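You operate a simulated robot arm through the tools that you are given. There is no shell and no other tool. Be economical: measure what you need, move in short steps, check, and stop when the job is done.

You are at the controls of a simulated robot arm. One attempt, no reset.

Task
Set the index table to the card's mark and fit the index ring on its spigot.
Fine: free the index lock to turn the table and lock it again.

Only the result counts: the job must be done as asked and must still hold three seconds after the hand-in. Knocking over, shifting, dropping, spilling or breaking anything else fails it.

Robot
A 7-joint arm with a two-finger parallel gripper, fixed in place. Base frame: the origin is at the foot of the arm, x ahead of it, y to its left, z up; the work surface is at about z = 0. Units: mm, rad, N and s.
With the tool pointing down near the work surface it reaches from about 240 to 620 mm from the base axis. Its first joint turns from -1.152 to 1.152 rad. Payload 2.6 kg.
The tool frame sits at the grasp point between the pads (the TCP): z along the fingers, y along the line on which they close. The tips reach 30 mm beyond it. The gripper opens to 94 mm. The fingers are 28 mm wide and 10 mm thick; the gripper's body (50 by 96 mm) begins 55 mm behind the TCP.
Orientation is that of the tool frame in the base frame, as a unit quaternion [x, y, z, w]. With the fingers straight down and closing along the base's y, the tool's x points along the base's -x, its y along +y and its z along -z.

Tools
- The arm moves only by the tool play_rows. Its argument "deltas" is a list of rows, each an object of numbers (a shift or turn left out is 0, a gripper value left out holds the last): "dx", "dy", "dz": the shift along the base's x, y, z in cm; "ax", "ay", "az": the turn, a rotation vector about the base's x, y, z in rad. In form: [{"dx": .., "dy": .., "dz": .., "ax": .., "ay": .., "az": ..}, ...]. A call has 1 to 10 rows; each row shifts and turns the commanded pose from where the row before left it. "hand" is the opening, from 0 (shut) to 1 (fully open), set as the call begins (left out, the last holds). A row lasts 0.2 s, in which the tool goes at most 50 mm and 0.15 rad; a call with a longer step from one row to the next is refused whole, and so is a gripper value outside its range. A pose out of reach is approached as far as the arm can. The call stops where the force on the tool passes 40 N (or 10 N more than at its start, if that is more) or the arm is blocked; 0.2 s more then pass. The fingers move at their own pace (about 72 mm/s each) and stop on an object; they squeeze with about 27 N. The grip force told is the motor's: it shows also when the fingers shut on nothing. Time passes only in rows, and 0.2 s behind the last, so rows that do not move let the fingers close. It gives the time, the measured TCP pose, the force on the tool (base axes), the opening and the grip force at its end, in the units of the frame above (readings bear some noise).
- Cameras (640 x 400 px; columns grow to the right, rows downward): "scene" is fixed at [39.3, 433.7, 572.4]; the picture's right is [-0.73, -0.68, 0.00], its down [-0.32, 0.34, -0.89] and it looks along [0.60, -0.65, -0.46] (base axes); focal length 331 px, centre (320, 200). "wrist" rides on the gripper at [-37, 0, -58] in the tool frame; the picture's right is [0.00, -1.00, 0.00], its down [0.97, 0.00, -0.24] and it looks along [0.24, 0.00, 0.97] (tool axes); focal length 218 px, centre (320, 200). There is no depth. A picture from a camera that has moved, and an enlarged one, comes with that camera's place and axes in the base frame and with its lens.
- capture(camera): a new picture of that camera. It takes no simulated time.
- close_up(camera, box): a new picture of the part [left, top, right, bottom] of that camera's present view, enlarged. It takes no simulated time.
- job_done(): hands the job in; it is judged then, once.

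Go step by step. Nothing tells you positions but the pictures and the camera data: compare them with the known pose of the tool, close in by small moves and look again before you grip or let go. The budget is 120 turns and 64 pictures, counting those below and the enlarged ones. Unless the task says otherwise, let go and move clear before handing in, and close with one line.

The tools are called after "Call:" as name(argument=value, ...) on one line, values as JSON. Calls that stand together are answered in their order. play_rows: Moves the arm, as the interface text tells. Its arguments: {"type":"object","properties":{"deltas":{"type":"array"},"hand":{"type":"number"}},"required":["deltas"]} The other tools are called the same way: capture (camera) takes a picture; close_up (camera, box) takes an enlarged picture of a part of a camera's view; job_done () hands the job in.

At the start:

```text
t: 0.0
tool_pos: [340.8, 119.8, 368.6]
orientation: [0.001, 1.0, 0.0, 0.0]
force: [0.0, 0.7, -1.0]
width: 94.2
grasp_force: 0.1
```

scene: 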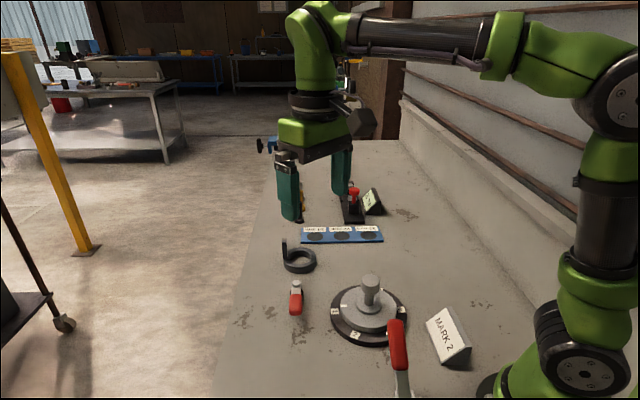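
wrist: 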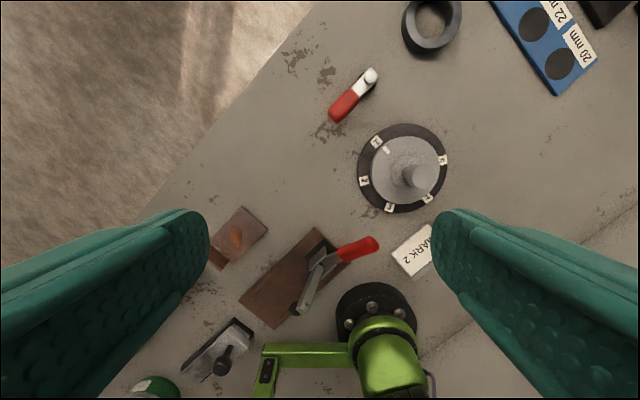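

I see an index table with a spigot, a ring with an upright tab, red-handled clamps/levers, and a card reading MARK 2. I'll look closer first.

Call:
close_up(camera="scene", box=[240, 220, 480, 400])

Call:
close_up(camera="wrist", box=[300, 0, 500, 125])

Call:
close_up(camera="wrist", box=[330, 110, 490, 220])

Call:
close_up(camera="wrist", box=[180, 200, 440, 400])

Call:
close_up(camera="scene", box=[260, 150, 440, 280])

```text
2.22 times, centred on (360, 310) of scene
camera zoom: at [39.3, 433.7, 572.4], right [-0.73, -0.68, 0.0], down [-0.32, 0.34, -0.89], along [0.6, -0.65, -0.46], focal length 736 px, centre (231, -44)
```

zoom: 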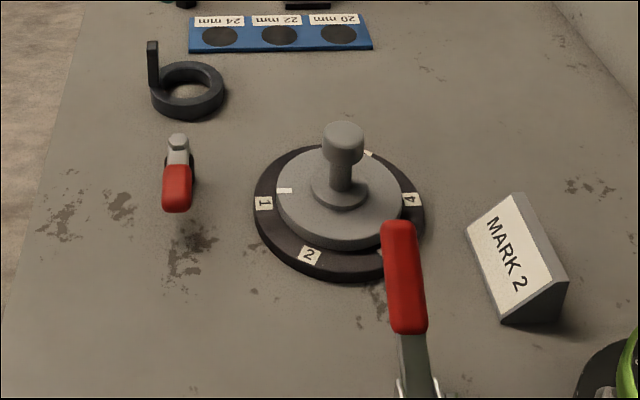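

```text
3.20 times, centred on (400, 62) of wrist
camera zoom: at [376.5, 120.8, 428.5], right [0.0, -1.0, 0.0], down [-0.97, 0.0, 0.24], along [-0.24, 0.0, -0.97], focal length 698 px, centre (64, 640)
```

zoom: 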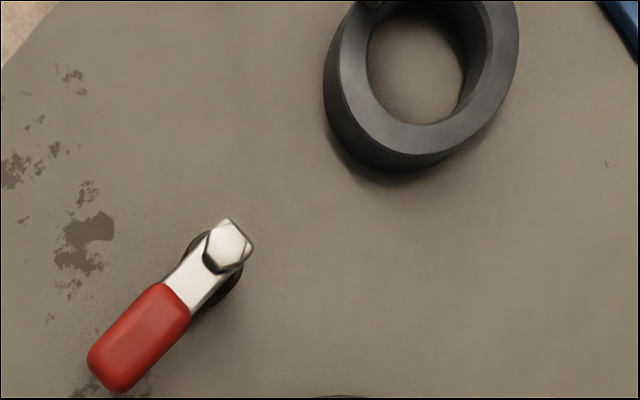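

```text
3.64 times, centred on (410, 165) of wrist
camera zoom: at [376.5, 120.8, 428.5], right [0.0, -1.0, 0.0], down [-0.97, 0.0, 0.24], along [-0.24, 0.0, -0.97], focal length 794 px, centre (-7, 327)
```

zoom: 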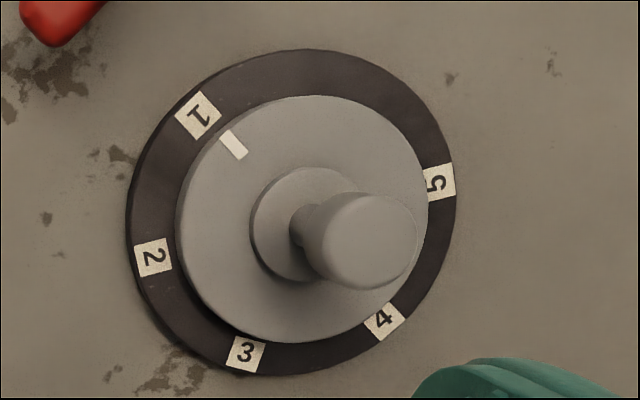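

```text
2.00 times, centred on (310, 300) of wrist
camera zoom: at [376.5, 120.8, 428.5], right [0.0, -1.0, 0.0], down [-0.97, 0.0, 0.24], along [-0.24, 0.0, -0.97], focal length 436 px, centre (340, 0)
```

zoom: 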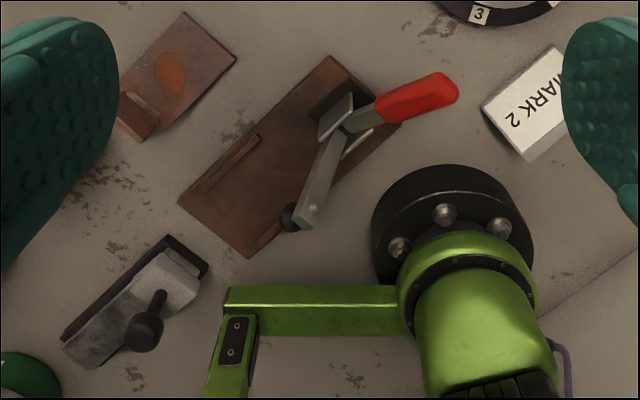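

```text
3.08 times, centred on (350, 215) of scene
camera zoom: at [39.3, 433.7, 572.4], right [-0.73, -0.68, 0.0], down [-0.32, 0.34, -0.89], along [0.6, -0.65, -0.46], focal length 1020 px, centre (228, 154)
```

zoom: 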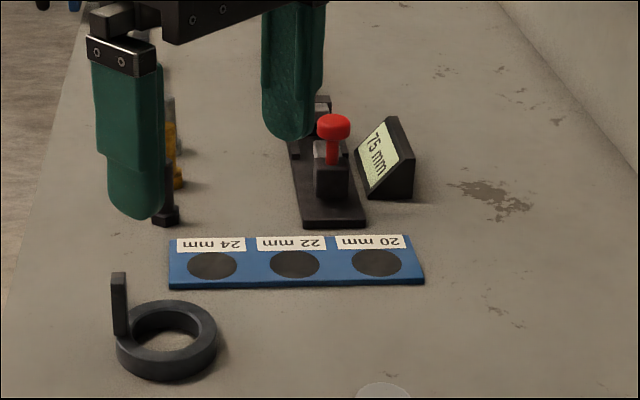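

Call:
play_rows(deltas=[{"dx": 3, "dy": -3, "dz": -2}, {"dx": 3, "dy": -3, "dz": -2}, {"dx": 3, "dy": -2, "dz": -2}, {"dx": 1, "dz": -2}, {}])

Call:
capture(camera="wrist")

```text
t: 1.2
tool_pos: [441.7, 39.0, 287.8]
orientation: [-0.001, 1.0, 0.001, 0.0]
force: [0.5, 0.0, -0.4]
width: 93.9
grasp_force: 0.0
```

```text
56 pictures are left
camera wrist: at [477.4, 39.8, 347.9], right [0.0, -1.0, 0.0], down [-0.97, 0.0, 0.24], along [-0.24, 0.0, -0.97], focal length 218 px, centre (320, 200)
```

wrist: 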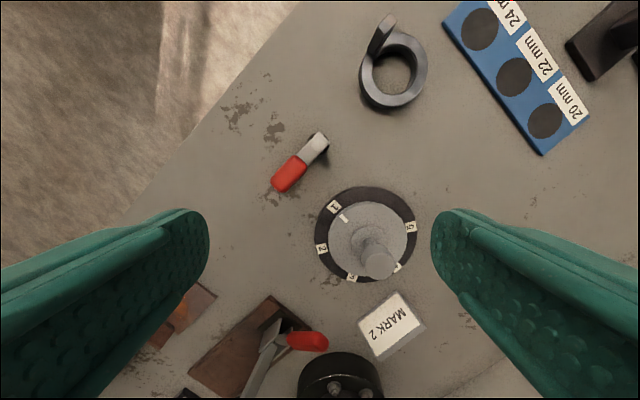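

Call:
close_up(camera="wrist", box=[230, 110, 390, 210])

Call:
close_up(camera="wrist", box=[300, 175, 440, 290])

Call:
close_up(camera="wrist", box=[330, 5, 458, 115])

Call:
close_up(camera="scene", box=[260, 230, 420, 350])

```text
4.00 times, centred on (310, 160) of wrist
camera zoom: at [477.4, 39.8, 347.9], right [0.0, -1.0, 0.0], down [-0.97, 0.0, 0.24], along [-0.24, 0.0, -0.97], focal length 873 px, centre (360, 360)
```

zoom: 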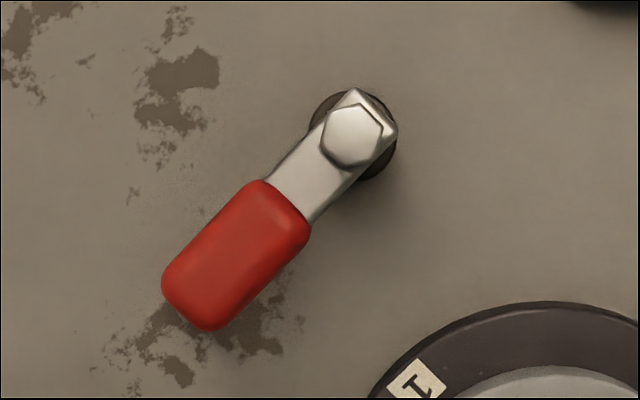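

```text
3.48 times, centred on (370, 232) of wrist
camera zoom: at [477.4, 39.8, 347.9], right [0.0, -1.0, 0.0], down [-0.97, 0.0, 0.24], along [-0.24, 0.0, -0.97], focal length 759 px, centre (146, 87)
```

zoom: 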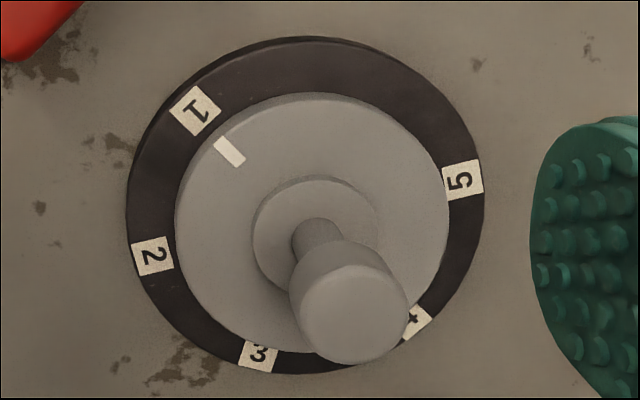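

```text
3.64 times, centred on (394, 60) of wrist
camera zoom: at [477.4, 39.8, 347.9], right [0.0, -1.0, 0.0], down [-0.97, 0.0, 0.24], along [-0.24, 0.0, -0.97], focal length 794 px, centre (51, 709)
```

zoom: 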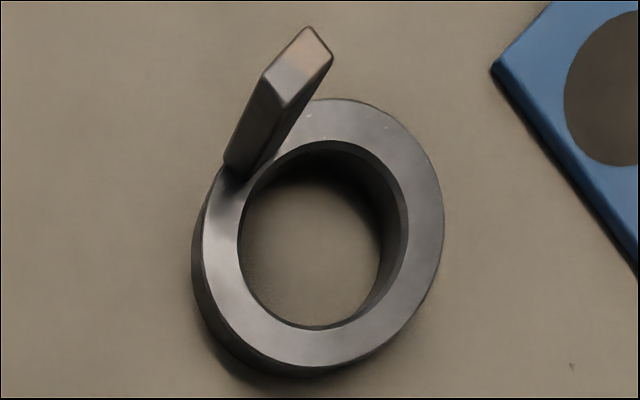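

```text
3.33 times, centred on (340, 290) of scene
camera zoom: at [39.3, 433.7, 572.4], right [-0.73, -0.68, 0.0], down [-0.32, 0.34, -0.89], along [0.6, -0.65, -0.46], focal length 1105 px, centre (253, -100)
```

zoom: 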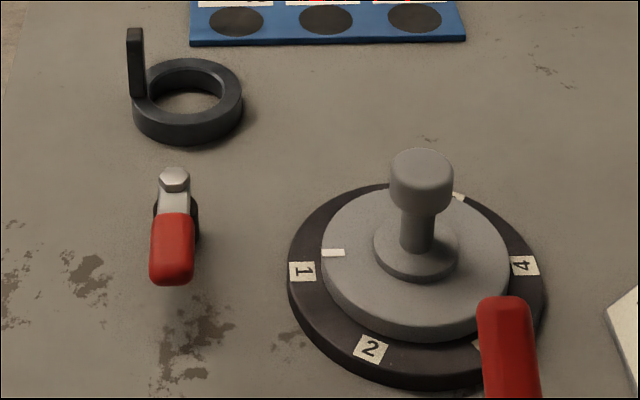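

The index lock looks to be the red lever pivoting about the hex near (479, 41); the table centre is near (328, -38), with its pointer at 1, so mark 2 is +60° (counter-clockwise). I'll align the gripper above the lever handle near (438, 82).

Call:
play_rows(deltas=[{"dx": -0.4, "dy": 1, "dz": -2, "az": -0.131}, {"dy": 1, "dz": -2, "az": -0.131}, {"dy": 1, "dz": -2, "az": -0.131}, {"dy": 1, "dz": -3, "az": -0.131}, {"dy": 0.3, "dz": -3, "az": -0.131}, {"dz": -3, "az": -0.13}, {}])

Call:
capture(camera="wrist")

Call:
close_up(camera="scene", box=[240, 200, 420, 330])

```text
t: 2.8
tool_pos: [437.0, 84.2, 138.4]
orientation: [0.383, 0.924, 0.0, 0.0]
force: [-0.5, -0.1, -0.7]
width: 94.2
grasp_force: 0.0
```

```text
51 pictures are left
camera wrist: at [462.0, 57.7, 198.0], right [-0.71, -0.71, 0.0], down [-0.69, 0.69, 0.24], along [-0.17, 0.17, -0.97], focal length 218 px, centre (320, 200)
```

wrist: 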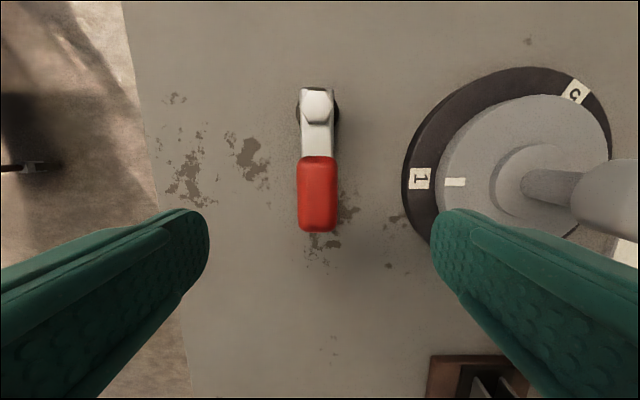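

```text
3.08 times, centred on (330, 265) of scene
camera zoom: at [39.3, 433.7, 572.4], right [-0.73, -0.68, 0.0], down [-0.32, 0.34, -0.89], along [0.6, -0.65, -0.46], focal length 1020 px, centre (289, 0)
```

zoom: 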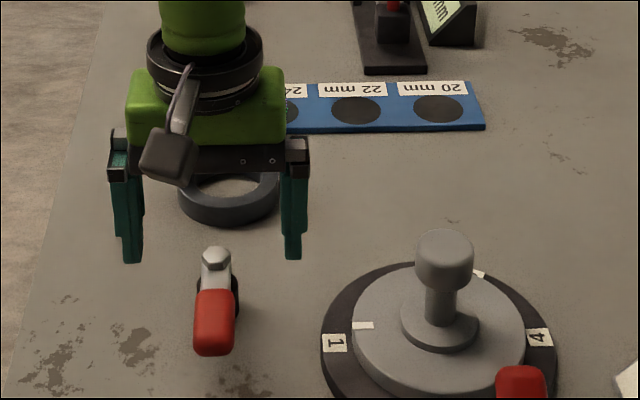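

The lever is centred between the fingers. I'll descend around it and close.

Call:
play_rows(deltas=[{"dx": 0.1, "dy": -0.2, "dz": -3}, {"dz": -3}, {"dz": -2}, {"dz": -1.8}, {}])

Call:
play_rows(deltas=[{}, {}, {}, {}], hand=0)

Call:
capture(camera="wrist")

Call:
close_up(camera="scene", box=[240, 200, 420, 330])

```text
t: 4.0
tool_pos: [435.7, 81.4, 40.3]
orientation: [0.383, 0.924, 0.0, 0.0]
force: [0.3, -0.5, 0.1]
width: 93.9
grasp_force: 0.0
```

```text
t: 5.0
tool_pos: [437.5, 84.2, 41.3]
orientation: [0.379, 0.925, 0.002, 0.003]
force: [25.8, 20.6, -10.1]
width: 27.1
grasp_force: 44.9
```

```text
49 pictures are left
camera wrist: at [463.3, 58.0, 100.9], right [-0.7, -0.71, -0.01], down [-0.69, 0.68, 0.24], along [-0.16, 0.17, -0.97], focal length 218 px, centre (320, 200)
```

wrist: 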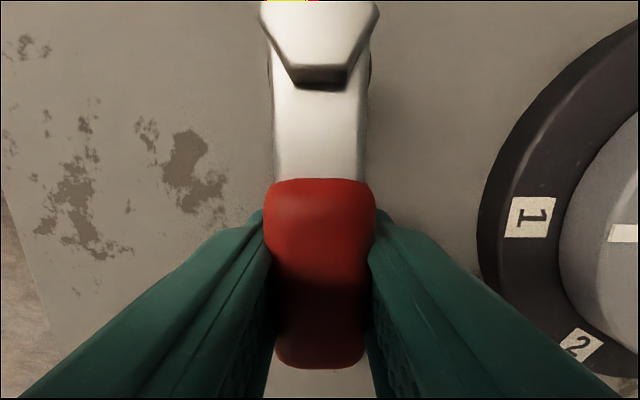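

```text
3.08 times, centred on (330, 265) of scene
camera zoom: at [39.3, 433.7, 572.4], right [-0.73, -0.68, 0.0], down [-0.32, 0.34, -0.89], along [0.6, -0.65, -0.46], focal length 1020 px, centre (289, 0)
```

zoom: 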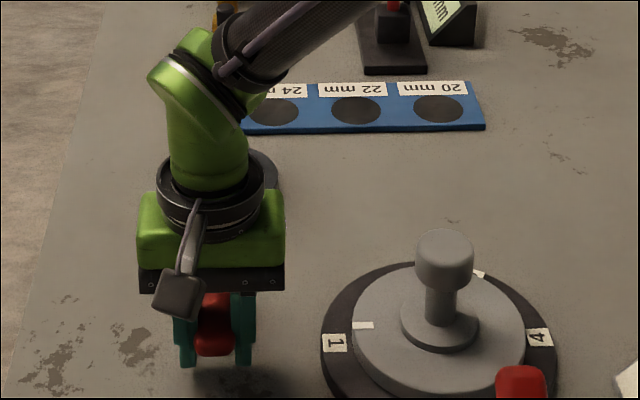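

Call:
play_rows(deltas=[{"dx": 0.2, "dy": 0.2}, {}])

```text
t: 5.6
tool_pos: [438.6, 84.1, 41.0]
orientation: [0.383, 0.924, 0.001, 0.001]
force: [1.5, 16.7, 12.7]
width: 26.9
grasp_force: 44.7
```

Gripped on the handle. I'll try a small counter-clockwise swing and feel for resistance.

Call:
play_rows(deltas=[{"dx": -0.43, "dy": -0.4, "az": 0.1}, {"dx": -0.39, "dy": -0.44, "az": 0.1}, {}])

```text
t: 6.0
tool_pos: [439.6, 83.2, 42.0]
orientation: [0.348, 0.937, 0.005, 0.003]
force: [10.0, 4.9, -8.0]
width: 28.3
grasp_force: 45.2
stopped in row 2: the force on the tool passed its limit (the readings are from after the stop); the commanded pose is now the measured one
```

It resists that way; I'll try clockwise.

Call:
play_rows(deltas=[{"dx": 0.43, "dy": 0.4, "az": -0.1}, {"dx": 0.46, "dy": 0.35, "az": -0.1}, {}])

```text
t: 6.8
tool_pos: [445.5, 87.8, 42.8]
orientation: [0.441, 0.897, 0.002, 0.001]
force: [-21.0, -4.5, 14.4]
width: 27.0
grasp_force: 44.7
```

Clockwise the lever moves. I'll continue along the arc.

Call:
play_rows(deltas=[{"dx": 0.67, "dy": 0.35, "az": -0.13}, {"dx": 0.7, "dy": 0.26, "az": -0.13}, {"dx": 0.74, "dy": 0.17, "az": -0.13}, {}])

Call:
capture(camera="wrist")

```text
t: 7.8
tool_pos: [466.8, 99.5, 42.0]
orientation: [0.606, 0.796, 0.002, 0.001]
force: [-19.0, 6.3, 10.8]
width: 27.6
grasp_force: 44.5
```

```text
47 pictures are left
camera wrist: at [475.5, 63.7, 100.7], right [-0.96, -0.27, -0.01], down [-0.26, 0.94, 0.24], along [-0.06, 0.23, -0.97], focal length 218 px, centre (320, 200)
```

wrist: 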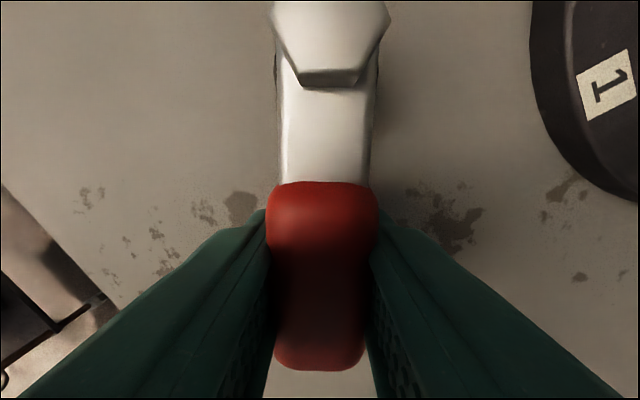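

Call:
play_rows(deltas=[{"dx": 0.75, "dy": 0.07, "az": -0.13}, {"dx": 0.76, "dy": -0.03, "az": -0.13}, {"dx": 0.73, "dy": -0.12, "az": -0.13}, {"dx": 0.73, "dy": -0.22, "az": -0.13}, {}])

```text
t: 9.0
tool_pos: [497.4, 97.9, 41.1]
orientation: [0.79, 0.614, 0.002, 0.0]
force: [-16.3, 19.8, 15.0]
width: 27.9
grasp_force: 45.1
```

Call:
play_rows(deltas=[{"dx": 0.7, "dy": -0.15, "az": -0.13}, {"dx": 0.65, "dy": -0.38, "az": -0.13}, {"dx": 0.58, "dy": -0.48, "az": -0.13}, {"dx": 0.52, "dy": -0.55, "az": -0.13}, {}])

Call:
capture(camera="wrist")

```text
t: 10.2
tool_pos: [521.8, 82.6, 41.2]
orientation: [0.921, 0.39, 0.001, -0.001]
force: [-7.2, 23.4, 0.3]
width: 26.9
grasp_force: 45.1
```

```text
46 pictures are left
camera wrist: at [495.3, 56.9, 100.4], right [-0.72, 0.7, 0.0], down [0.67, 0.7, 0.24], along [0.17, 0.17, -0.97], focal length 218 px, centre (320, 200)
```

wrist: 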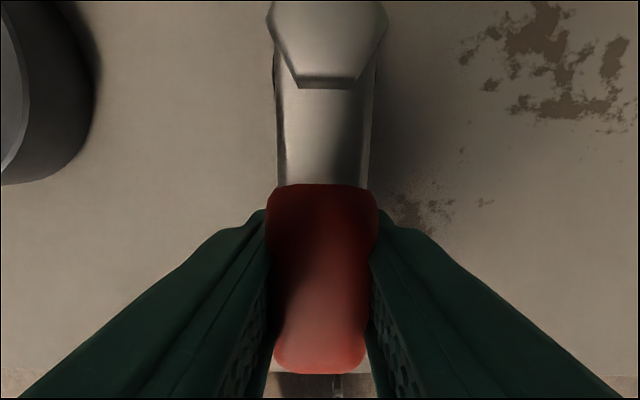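

Call:
play_rows(deltas=[{"dx": 0.34, "dy": -0.46, "az": -0.1}, {}])

```text
t: 10.7
tool_pos: [522.0, 82.9, 41.0]
orientation: [0.936, 0.353, -0.004, -0.004]
force: [-10.3, -0.1, 4.9]
width: 28.0
grasp_force: 44.3
stopped in row 2: the force on the tool passed its limit (the readings are from after the stop); the commanded pose is now the measured one
```

The lever hit its stop 90° round, so the lock is freed. I'll let go, rise, and turn back over the table knob.

Call:
play_rows(deltas=[{}, {}, {}, {"dz": 2}, {"dz": 4}, {"dz": 4}, {"dz": 4}, {"dz": 2}], hand=1)

Call:
close_up(camera="scene", box=[240, 200, 420, 360])

```text
t: 12.5
tool_pos: [521.0, 82.4, 202.6]
orientation: [0.936, 0.351, -0.003, -0.002]
force: [-0.5, -0.1, 0.6]
width: 94.2
grasp_force: 0.1
```

```text
2.50 times, centred on (330, 280) of scene
camera zoom: at [39.3, 433.7, 572.4], right [-0.73, -0.68, 0.0], down [-0.32, 0.34, -0.89], along [0.6, -0.65, -0.46], focal length 828 px, centre (295, 0)
```

zoom: 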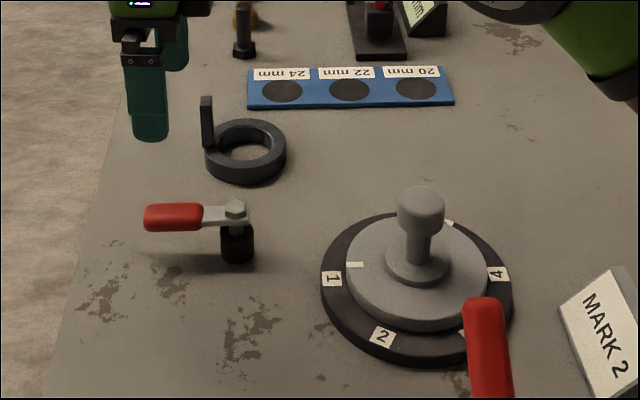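

Call:
play_rows(deltas=[{"dx": -2.4, "dy": -1.5, "az": 0.13}, {"dx": -2.4, "dy": -1.5, "az": 0.13}, {"dx": -2.4, "dy": -1.5, "az": 0.13}, {"dx": -2.4, "dy": -1.5, "az": 0.13}, {"dx": -2.4, "dy": -1.5, "az": 0.13}, {"dx": -2.4, "dy": -1.5, "az": 0.13}, {"dx": -2.4, "dy": -1.5, "az": 0.13}, {"dx": -2.2, "dy": -1.3, "az": 0.13}, {}])

Call:
capture(camera="wrist")

```text
t: 14.5
tool_pos: [332.2, -36.4, 202.5]
orientation: [0.637, 0.771, -0.004, -0.001]
force: [0.3, 0.4, 0.5]
width: 94.1
grasp_force: 0.0
```

```text
44 pictures are left
camera wrist: at [338.4, -72.5, 262.3], right [-0.98, -0.19, 0.01], down [-0.18, 0.95, 0.24], along [-0.05, 0.23, -0.97], focal length 218 px, centre (320, 200)
```

wrist: 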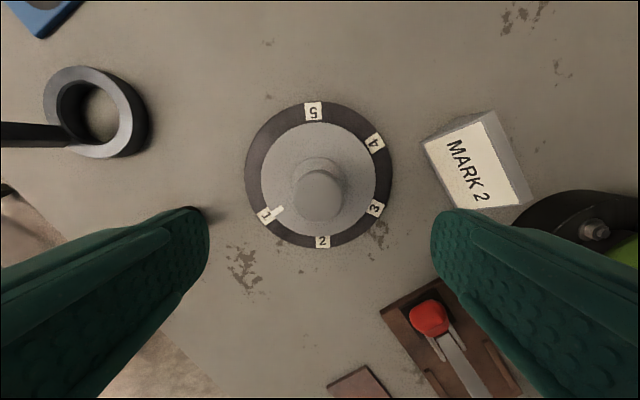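

Centred above the knob. I'll descend so the pads surround its head and close.

Call:
play_rows(deltas=[{"dz": -4, "dx": -0.15}, {"dz": -4}, {"dz": -3}, {"dz": -1.2}, {}])

Call:
close_up(camera="scene", box=[270, 220, 470, 360])

Call:
capture(camera="wrist")

```text
t: 15.7
tool_pos: [330.1, -36.7, 77.9]
orientation: [0.638, 0.77, -0.004, -0.002]
force: [0.7, 0.2, 0.6]
width: 93.8
grasp_force: 0.0
```

```text
2.86 times, centred on (370, 290) of scene
camera zoom: at [39.3, 433.7, 572.4], right [-0.73, -0.68, 0.0], down [-0.32, 0.34, -0.89], along [0.6, -0.65, -0.46], focal length 947 px, centre (177, -57)
```

zoom: 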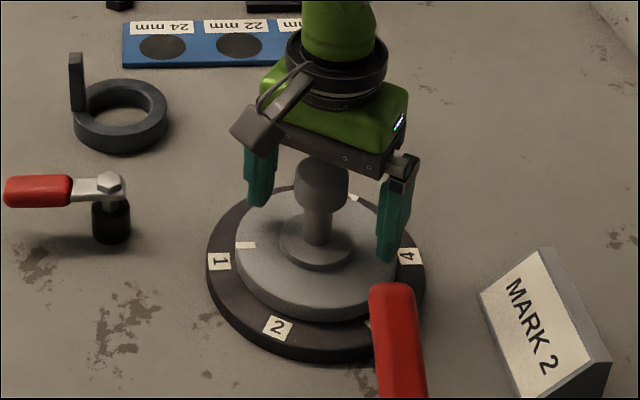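

```text
42 pictures are left
camera wrist: at [335.7, -72.5, 137.8], right [-0.98, -0.19, 0.01], down [-0.18, 0.95, 0.24], along [-0.05, 0.23, -0.97], focal length 218 px, centre (320, 200)
```

wrist: 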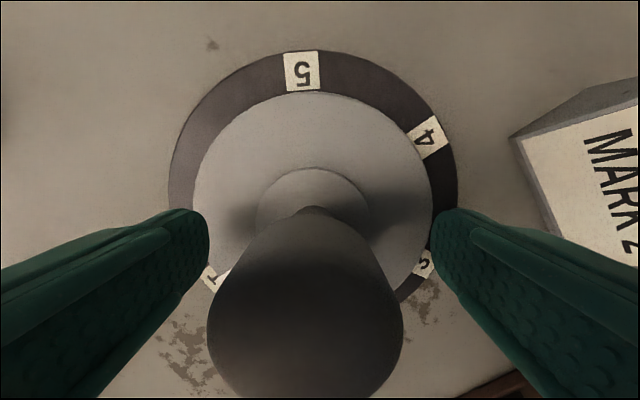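

Call:
play_rows(deltas=[{"dx": 0.3}, {}])

Call:
play_rows(deltas=[{}, {}, {}, {}], hand=0)

Call:
capture(camera="wrist")

```text
t: 16.3
tool_pos: [333.9, -38.1, 79.3]
orientation: [0.637, 0.771, -0.004, 0.0]
force: [-0.5, -0.4, 0.4]
width: 94.1
grasp_force: 0.0
```

```text
t: 17.3
tool_pos: [332.1, -36.6, 78.3]
orientation: [0.638, 0.77, -0.004, -0.002]
force: [-11.5, 3.9, 2.1]
width: 38.0
grasp_force: 45.1
```

```text
41 pictures are left
camera wrist: at [338.7, -72.2, 138.4], right [-0.98, -0.19, 0.01], down [-0.18, 0.95, 0.24], along [-0.05, 0.23, -0.97], focal length 218 px, centre (320, 200)
```

wrist: 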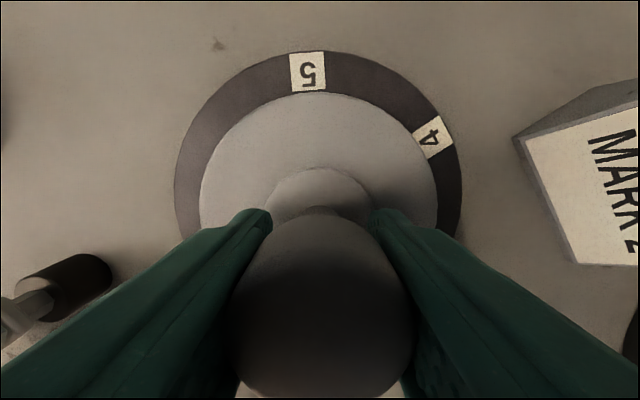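

Call:
play_rows(deltas=[{"az": 0.13}, {"az": 0.13}, {"az": 0.13}, {}])

Call:
close_up(camera="scene", box=[270, 220, 470, 360])

```text
t: 18.3
tool_pos: [332.4, -36.9, 78.5]
orientation: [0.476, 0.88, -0.003, -0.002]
force: [-24.3, 1.7, 14.4]
width: 38.1
grasp_force: 44.7
```

```text
2.86 times, centred on (370, 290) of scene
camera zoom: at [39.2, 433.7, 572.4], right [-0.73, -0.68, 0.0], down [-0.32, 0.34, -0.89], along [0.6, -0.65, -0.46], focal length 947 px, centre (177, -57)
```

zoom: 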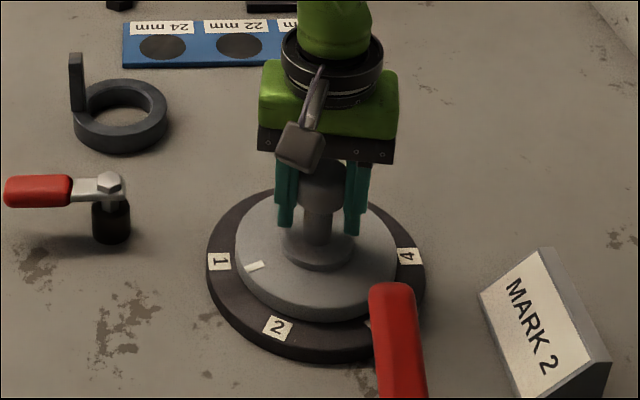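

Call:
play_rows(deltas=[{"az": 0.13, "dx": -0.1}, {"az": 0.13, "dx": -0.05}, {"az": 0.13}, {"az": 0.13}, {"az": 0.12}, {}])

Call:
close_up(camera="scene", box=[310, 270, 430, 360])

Call:
capture(camera="wrist")

```text
t: 19.7
tool_pos: [333.3, -35.7, 80.2]
orientation: [0.174, 0.985, -0.005, 0.003]
force: [18.2, 6.8, -23.3]
width: 38.0
grasp_force: 44.8
```

```text
4.44 times, centred on (370, 315) of scene
camera zoom: at [39.4, 433.7, 572.4], right [-0.73, -0.68, 0.0], down [-0.32, 0.34, -0.89], along [0.6, -0.65, -0.46], focal length 1473 px, centre (98, -311)
```

zoom: 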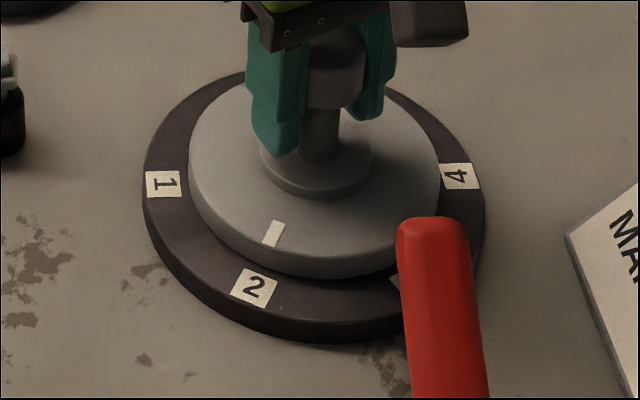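

```text
38 pictures are left
camera wrist: at [366.5, -47.7, 138.5], right [-0.34, -0.94, 0.01], down [-0.91, 0.33, 0.23], along [-0.22, 0.07, -0.97], focal length 218 px, centre (320, 200)
```

wrist: 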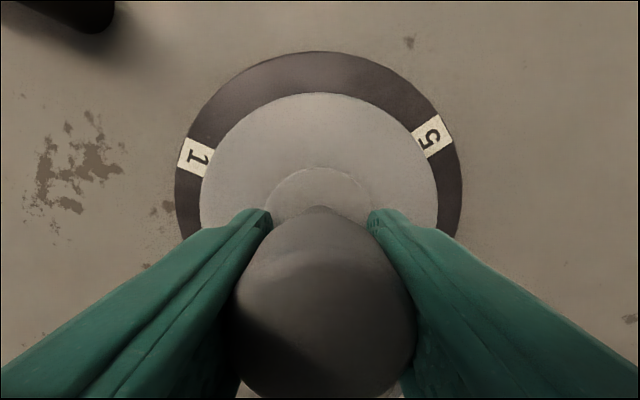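

The pointer sits at mark 2. I'll trim the last degree, release, rise, and check.

Call:
play_rows(deltas=[{"az": 0.015}, {}])

Call:
play_rows(deltas=[{}, {}, {}, {"dz": 3}, {"dz": 4}, {"dz": 4}, {"dz": 3}, {}], hand=1)

Call:
close_up(camera="scene", box=[310, 270, 430, 360])

Call:
capture(camera="wrist")

```text
t: 20.3
tool_pos: [334.5, -35.6, 78.7]
orientation: [0.166, 0.986, -0.004, 0.002]
force: [24.9, 9.5, -25.8]
width: 37.9
grasp_force: 45.1
```

```text
t: 22.1
tool_pos: [332.5, -35.7, 219.3]
orientation: [0.168, 0.986, -0.004, 0.001]
force: [-0.1, 0.0, -0.2]
width: 94.1
grasp_force: 0.0
```

```text
4.44 times, centred on (370, 315) of scene
camera zoom: at [39.3, 433.7, 572.4], right [-0.73, -0.68, 0.0], down [-0.32, 0.34, -0.89], along [0.6, -0.65, -0.46], focal length 1473 px, centre (98, -311)
```

zoom: 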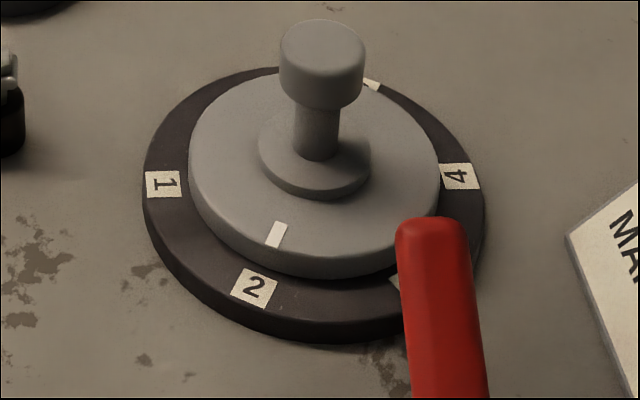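

```text
36 pictures are left
camera wrist: at [366.0, -47.7, 279.5], right [-0.33, -0.94, 0.01], down [-0.92, 0.32, 0.24], along [-0.23, 0.07, -0.97], focal length 218 px, centre (320, 200)
```

wrist: 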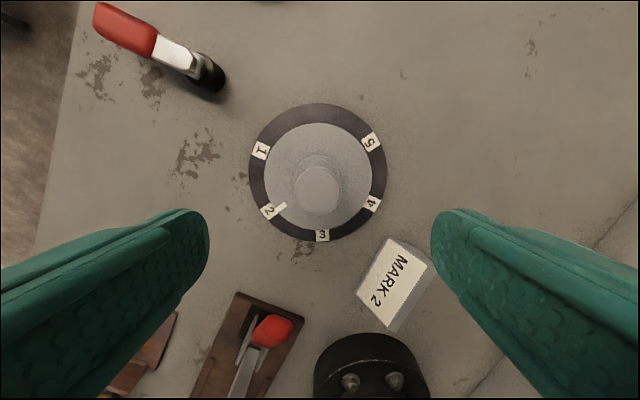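

Call:
close_up(camera="wrist", box=[240, 95, 400, 250])

```text
2.58 times, centred on (320, 172) of wrist
camera zoom: at [366.0, -47.7, 279.5], right [-0.33, -0.94, 0.01], down [-0.92, 0.32, 0.24], along [-0.23, 0.07, -0.97], focal length 563 px, centre (320, 271)
```

zoom: 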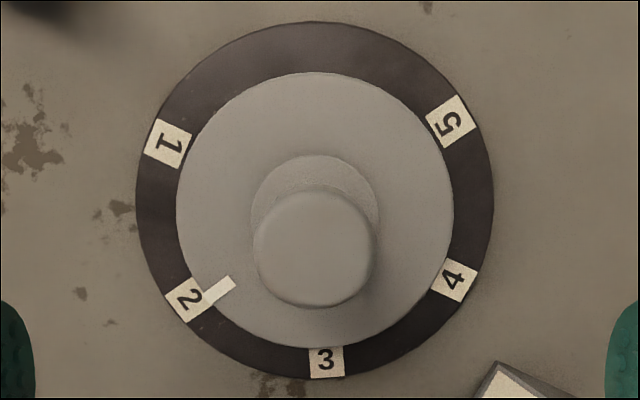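

The pointer seems about 2–3° past mark 2. I'll re-grip, centred on the knob, and trim back.

Call:
play_rows(deltas=[{"dz": -4, "dx": -0.15}, {"dz": -4}, {"dz": -3}, {"dz": -3}, {}])

Call:
play_rows(deltas=[{}, {}, {}, {}], hand=0)

Call:
close_up(camera="scene", box=[310, 270, 430, 360])

```text
t: 23.3
tool_pos: [328.8, -37.4, 77.5]
orientation: [0.168, 0.986, -0.004, 0.002]
force: [-0.1, -0.2, -0.1]
width: 94.0
grasp_force: 0.1
```

```text
t: 24.3
tool_pos: [331.1, -34.9, 79.2]
orientation: [0.167, 0.986, -0.003, 0.004]
force: [28.1, 13.8, -14.2]
width: 37.9
grasp_force: 45.0
```

```text
4.44 times, centred on (370, 315) of scene
camera zoom: at [39.3, 433.7, 572.4], right [-0.73, -0.68, 0.0], down [-0.32, 0.34, -0.89], along [0.6, -0.65, -0.46], focal length 1473 px, centre (98, -311)
```

zoom: 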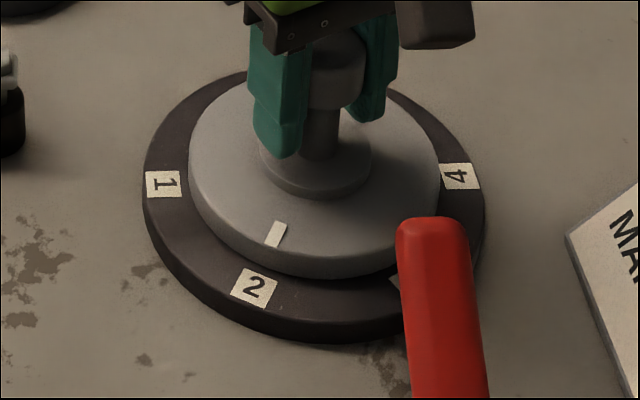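

Call:
play_rows(deltas=[{"az": -0.045, "dx": 0.1, "dy": 0.1}, {}])

Call:
play_rows(deltas=[{}, {}, {}, {"dz": 3}, {"dz": 4}, {"dz": 4}, {"dz": 3}, {}], hand=1)

Call:
close_up(camera="scene", box=[310, 270, 430, 360])

Call:
close_up(camera="wrist", box=[240, 95, 400, 250])

```text
t: 24.9
tool_pos: [331.2, -34.7, 78.5]
orientation: [0.19, 0.982, -0.003, 0.003]
force: [16.3, 8.7, -3.6]
width: 37.9
grasp_force: 45.7
```

```text
t: 26.7
tool_pos: [331.5, -35.3, 217.8]
orientation: [0.191, 0.982, -0.004, 0.001]
force: [0.4, 0.0, 0.3]
width: 94.3
grasp_force: 0.0
```

```text
4.44 times, centred on (370, 315) of scene
camera zoom: at [39.3, 433.7, 572.4], right [-0.73, -0.68, 0.0], down [-0.32, 0.34, -0.89], along [0.6, -0.65, -0.46], focal length 1473 px, centre (98, -311)
```

zoom: 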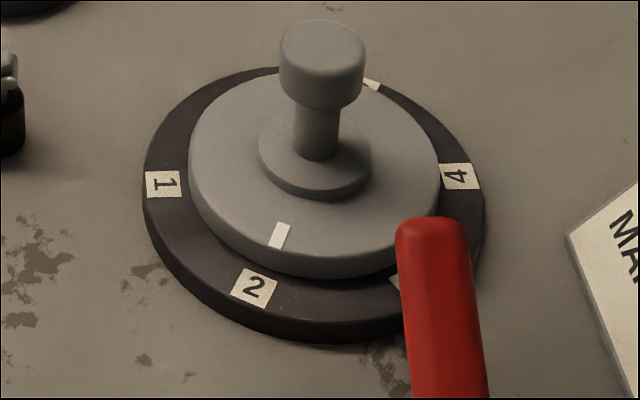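

```text
2.58 times, centred on (320, 172) of wrist
camera zoom: at [364.2, -47.8, 277.4], right [-0.37, -0.93, 0.01], down [-0.9, 0.36, 0.24], along [-0.22, 0.08, -0.97], focal length 563 px, centre (320, 271)
```

zoom: 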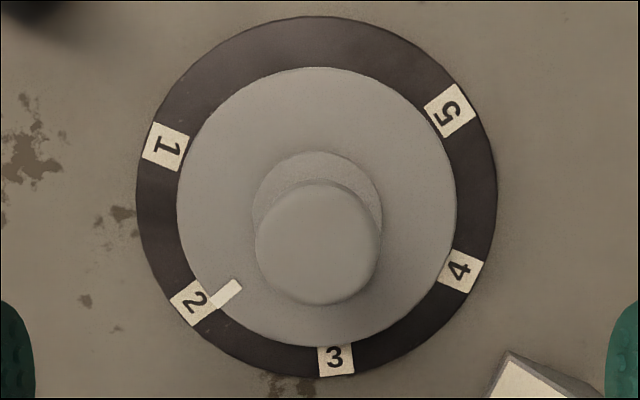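

Releasing nudged the table because the grip held side force. I'll re-grip, null the force, then trim while watching the pointer.

Call:
play_rows(deltas=[{"dz": -4, "dx": 0.12, "dy": 0.08}, {"dz": -4}, {"dz": -3}, {"dz": -3}, {}])

Call:
play_rows(deltas=[{}, {}, {}, {}, {}, {}], hand=0)

Call:
close_up(camera="scene", box=[340, 300, 400, 345])

```text
t: 27.9
tool_pos: [334.5, -36.3, 79.1]
orientation: [0.191, 0.982, -0.004, 0.001]
force: [-0.1, -0.2, 0.1]
width: 94.1
grasp_force: 0.1
```

```text
t: 29.3
tool_pos: [333.2, -35.7, 78.2]
orientation: [0.19, 0.982, -0.004, 0.0]
force: [-7.6, 0.1, 1.3]
width: 38.9
grasp_force: 45.3
```

```text
8.89 times, centred on (370, 322) of scene
camera zoom: at [39.2, 433.7, 572.4], right [-0.73, -0.68, 0.0], down [-0.32, 0.34, -0.89], along [0.6, -0.65, -0.46], focal length 2946 px, centre (-124, -889)
```

zoom: 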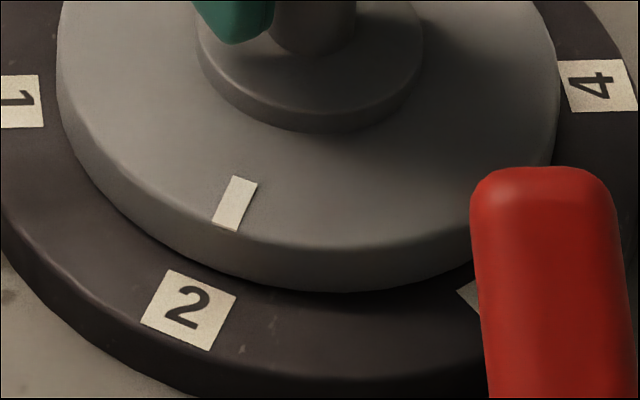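

Call:
play_rows(deltas=[{"az": -0.04, "dx": -0.05}, {}, {}])

Call:
close_up(camera="scene", box=[340, 300, 400, 345])

```text
t: 30.1
tool_pos: [332.9, -35.8, 79.8]
orientation: [0.21, 0.978, -0.004, 0.001]
force: [3.2, -9.5, -11.1]
width: 38.6
grasp_force: 45.1
```

```text
8.89 times, centred on (370, 322) of scene
camera zoom: at [39.3, 433.7, 572.4], right [-0.73, -0.68, 0.0], down [-0.32, 0.34, -0.89], along [0.6, -0.65, -0.46], focal length 2946 px, centre (-124, -889)
```

zoom: 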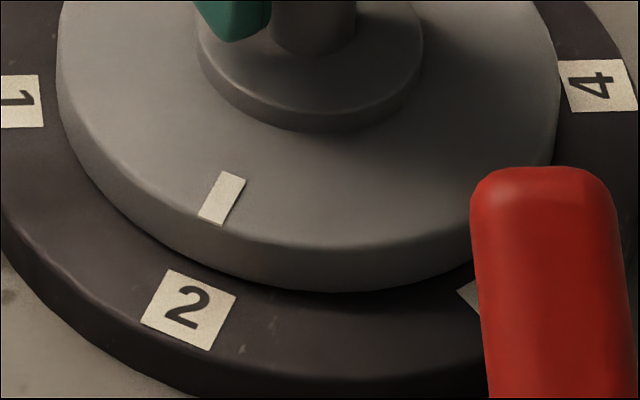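

Call:
play_rows(deltas=[{}, {}, {}, {"dz": 3}, {"dz": 4}, {"dz": 4}, {"dz": 3}, {}], hand=1)

Call:
close_up(camera="scene", box=[340, 300, 400, 345])

Call:
close_up(camera="wrist", box=[240, 95, 400, 250])

```text
t: 31.9
tool_pos: [331.8, -33.6, 219.1]
orientation: [0.21, 0.978, -0.004, 0.001]
force: [-0.4, 0.1, -0.4]
width: 94.2
grasp_force: 0.0
```

```text
8.89 times, centred on (370, 322) of scene
camera zoom: at [39.3, 433.7, 572.4], right [-0.73, -0.68, 0.0], down [-0.32, 0.34, -0.89], along [0.6, -0.65, -0.46], focal length 2946 px, centre (-124, -889)
```

zoom: 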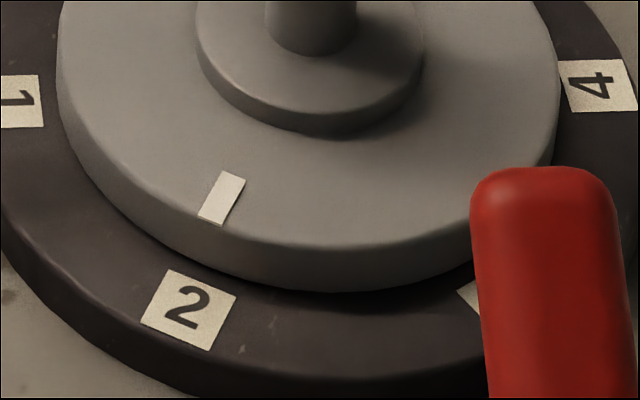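

```text
2.58 times, centred on (320, 172) of wrist
camera zoom: at [364.1, -48.9, 278.6], right [-0.41, -0.91, 0.01], down [-0.89, 0.4, 0.24], along [-0.22, 0.09, -0.97], focal length 563 px, centre (320, 271)
```

zoom: 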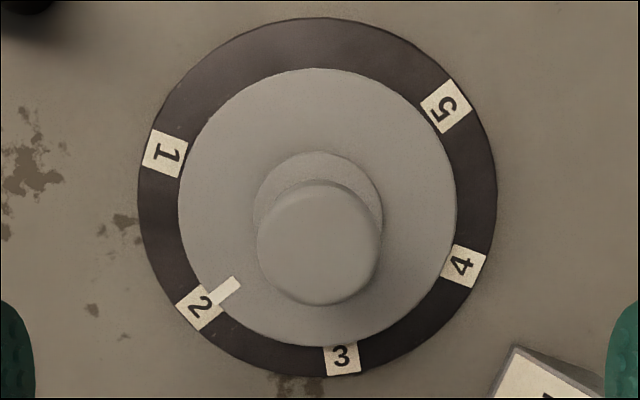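

The pointer is on mark 2 and stayed there after release. Now I'll return to the lever to lock again.

Call:
play_rows(deltas=[{"dx": 2, "dy": 1.2, "az": -0.13}, {"dx": 2, "dy": 1.2, "az": -0.13}, {"dx": 2, "dy": 1.2, "az": -0.13}, {"dx": 2, "dy": 1.2, "az": -0.13}, {"dx": 2, "dy": 1.2, "az": -0.13}, {"dx": 2, "dy": 1.2, "az": -0.13}, {"dx": 2, "dy": 1.2, "az": -0.13}, {"dx": 2, "dy": 1.2, "az": -0.13}, {"dx": 2, "dy": 1.2, "az": -0.13}, {"dx": 0.9, "dy": 0.8, "az": -0.13}])

Call:
play_rows(deltas=[{"dz": -1, "az": -0.13}, {"dz": -1, "az": -0.13}, {"dz": -1, "az": -0.13}, {"dz": -1, "az": -0.13}, {"dz": -1, "az": -0.115}, {}])

Call:
capture(camera="wrist")

```text
t: 34.1
tool_pos: [521.8, 81.9, 217.3]
orientation: [0.76, 0.65, -0.004, -0.001]
force: [-0.4, 0.2, -0.4]
width: 93.8
grasp_force: 0.0
```

```text
t: 35.5
tool_pos: [520.4, 81.3, 169.6]
orientation: [0.925, 0.38, -0.003, -0.002]
force: [-0.4, 0.2, 0.2]
width: 94.1
grasp_force: 0.0
```

```text
27 pictures are left
camera wrist: at [494.1, 55.6, 228.7], right [-0.7, 0.71, 0.01], down [0.69, 0.68, 0.24], along [0.16, 0.17, -0.97], focal length 218 px, centre (320, 200)
```

wrist: 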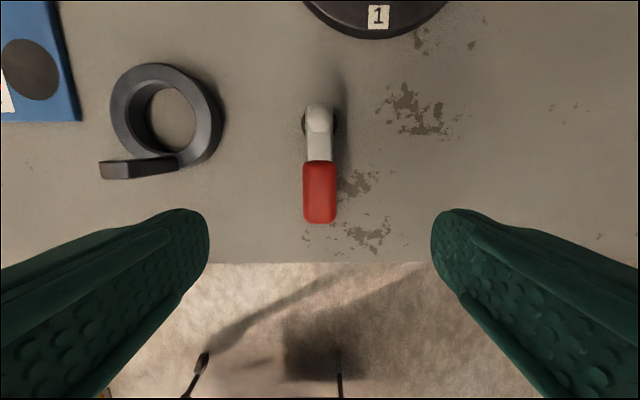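

Lever is centred again; I'll descend, grip, and swing it counter-clockwise back to its original stop.

Call:
play_rows(deltas=[{"dz": -4, "dx": 0.1, "dy": 0.1}, {"dz": -4}, {"dz": -3}, {"dz": -1.9}, {}])

Call:
play_rows(deltas=[{}, {}, {}, {}], hand=0)

```text
t: 36.7
tool_pos: [522.7, 83.2, 39.5]
orientation: [0.925, 0.381, -0.003, -0.003]
force: [-0.4, -0.1, -0.3]
width: 94.2
grasp_force: 0.0
```

```text
t: 37.7
tool_pos: [521.9, 83.4, 39.6]
orientation: [0.924, 0.382, -0.002, -0.002]
force: [-2.9, 0.0, 1.0]
width: 27.1
grasp_force: 45.1
```

Call:
play_rows(deltas=[{"dx": -0.58, "dy": 0.51, "az": 0.13}, {"dx": -0.64, "dy": 0.43, "az": 0.13}, {"dx": -0.69, "dy": 0.34, "az": 0.13}, {"dx": -0.73, "dy": 0.25, "az": 0.13}, {"dx": -0.75, "dy": 0.15, "az": 0.13}, {"dx": -0.76, "dy": 0.05, "az": 0.13}, {}])

```text
t: 39.3
tool_pos: [480.5, 100.2, 38.8]
orientation: [0.708, 0.706, -0.003, -0.002]
force: [2.1, 10.3, -1.1]
width: 26.6
grasp_force: 45.2
```

Call:
play_rows(deltas=[{"dx": -0.76, "dy": -0.05, "az": 0.13}, {"dx": -0.75, "dy": -0.15, "az": 0.13}, {"dx": -0.73, "dy": -0.25, "az": 0.13}, {"dx": -0.69, "dy": -0.34, "az": 0.13}, {"dx": -0.64, "dy": -0.43, "az": 0.13}, {"dx": -0.58, "dy": -0.51, "az": 0.13}, {}])

```text
t: 40.9
tool_pos: [440.0, 84.0, 40.0]
orientation: [0.387, 0.922, -0.003, -0.001]
force: [-10.6, 14.0, 12.9]
width: 27.1
grasp_force: 44.9
```

Call:
play_rows(deltas=[{"dx": -0.3, "dy": -0.3, "az": 0.05}, {}, {}])

Call:
capture(camera="wrist")

```text
t: 41.7
tool_pos: [439.0, 82.6, 39.3]
orientation: [0.366, 0.93, 0.0, 0.002]
force: [7.0, 4.0, -5.3]
width: 27.4
grasp_force: 44.7
stopped in row 3: the force on the tool passed its limit (the readings are from after the stop); the commanded pose is now the measured one
```

```text
26 pictures are left
camera wrist: at [465.0, 58.2, 99.0], right [-0.68, -0.73, 0.0], down [-0.71, 0.66, 0.24], along [-0.17, 0.16, -0.97], focal length 218 px, centre (320, 200)
```

wrist: 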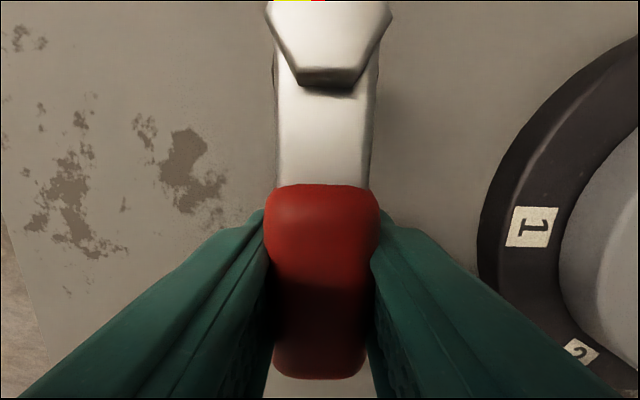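

Lever is back at its stop. I'll release, rise, and head over to view the ring.

Call:
play_rows(deltas=[{}, {}, {}, {"dz": 3}, {"dz": 4}, {"dz": 4}, {"dz": 4}, {"dz": 3}, {}], hand=1)

Call:
play_rows(deltas=[{"dx": 1.2, "dy": -1.8, "dz": 1}, {"dx": 1.2, "dy": -1.8, "dz": 1}, {"dx": 1.2, "dy": -1.8}, {"dx": 1.2, "dy": -1.8}, {"dx": 1.2, "dy": -1.8}, {"dx": 1, "dy": -1.8}, {"dx": 1, "dy": -1.2}, {}])

Call:
capture(camera="wrist")

Call:
close_up(camera="scene", box=[250, 225, 410, 345])

```text
t: 43.7
tool_pos: [438.0, 82.4, 221.5]
orientation: [0.363, 0.932, -0.001, 0.002]
force: [0.3, 0.3, 0.1]
width: 93.6
grasp_force: 0.1
```

```text
t: 45.5
tool_pos: [519.6, -38.1, 239.2]
orientation: [0.364, 0.931, -0.001, 0.002]
force: [-0.6, 0.9, 0.8]
width: 94.2
grasp_force: 0.0
```

```text
25 pictures are left
camera wrist: at [545.8, -62.7, 298.7], right [-0.68, -0.73, 0.0], down [-0.71, 0.66, 0.24], along [-0.17, 0.16, -0.97], focal length 218 px, centre (320, 200)
```

wrist: 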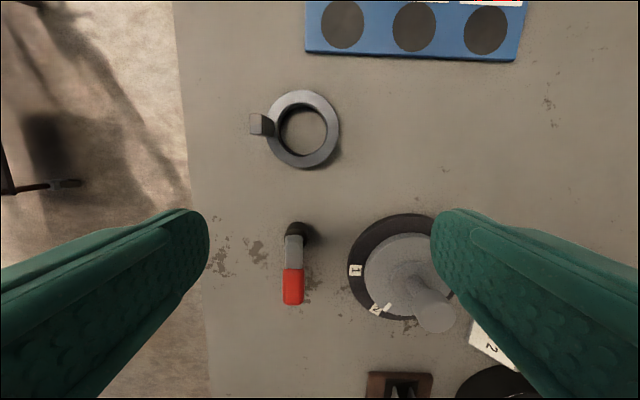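

```text
3.33 times, centred on (330, 285) of scene
camera zoom: at [39.3, 433.7, 572.4], right [-0.73, -0.68, 0.0], down [-0.32, 0.34, -0.89], along [0.6, -0.65, -0.46], focal length 1105 px, centre (287, -83)
```

zoom: 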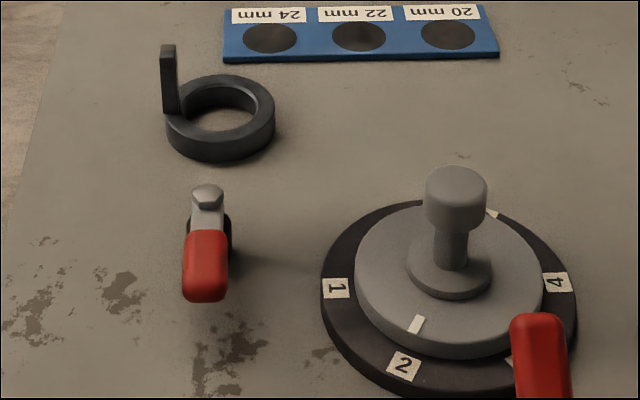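

Call:
close_up(camera="wrist", box=[230, 70, 370, 190])

Call:
close_up(camera="scene", box=[270, 230, 330, 280])

```text
3.33 times, centred on (300, 130) of wrist
camera zoom: at [545.8, -62.7, 298.7], right [-0.68, -0.73, 0.0], down [-0.71, 0.66, 0.24], along [-0.17, 0.16, -0.97], focal length 728 px, centre (387, 433)
```

zoom: 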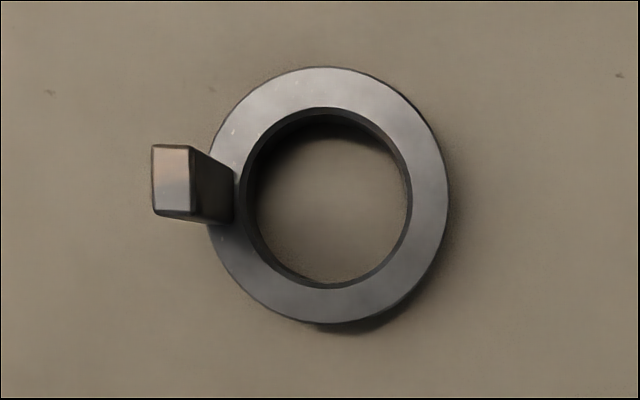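

```text
8.00 times, centred on (300, 255) of scene
camera zoom: at [39.3, 433.7, 572.4], right [-0.73, -0.68, 0.0], down [-0.32, 0.34, -0.89], along [0.6, -0.65, -0.46], focal length 2651 px, centre (480, -240)
```

zoom: 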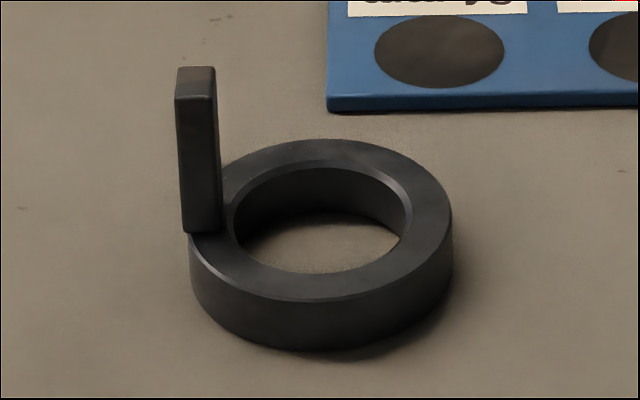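

Pointer at 2 and the lock lever back. The ring's centre is near (577, -62) with its upright tab at about (603, -34), and the gripper already closes along the radial direction. I'll go above the tab.

Call:
play_rows(deltas=[{"dx": 2.8, "dy": 0.1, "dz": -2}, {"dx": 2.8, "dy": 0.1, "dz": -2}, {"dx": 2.8, "dy": 0.15, "dz": -2}, {"dz": -2}, {}])

Call:
capture(camera="wrist")

```text
t: 46.7
tool_pos: [602.0, -32.3, 157.8]
orientation: [0.364, 0.931, 0.0, 0.003]
force: [0.0, 0.7, 0.1]
width: 94.2
grasp_force: 0.1
```

```text
21 pictures are left
camera wrist: at [628.7, -57.1, 217.5], right [-0.68, -0.73, 0.0], down [-0.71, 0.66, 0.24], along [-0.17, 0.16, -0.97], focal length 218 px, centre (320, 200)
```

wrist: 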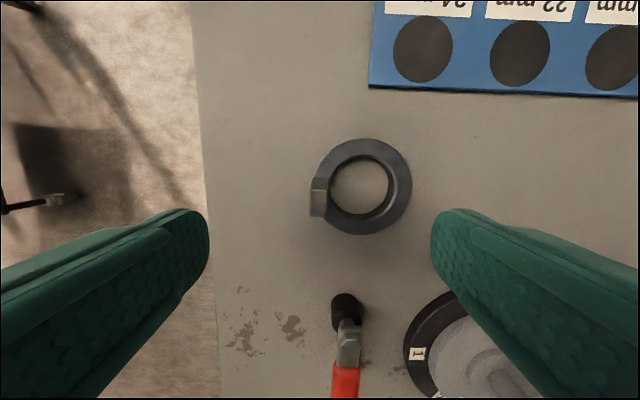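

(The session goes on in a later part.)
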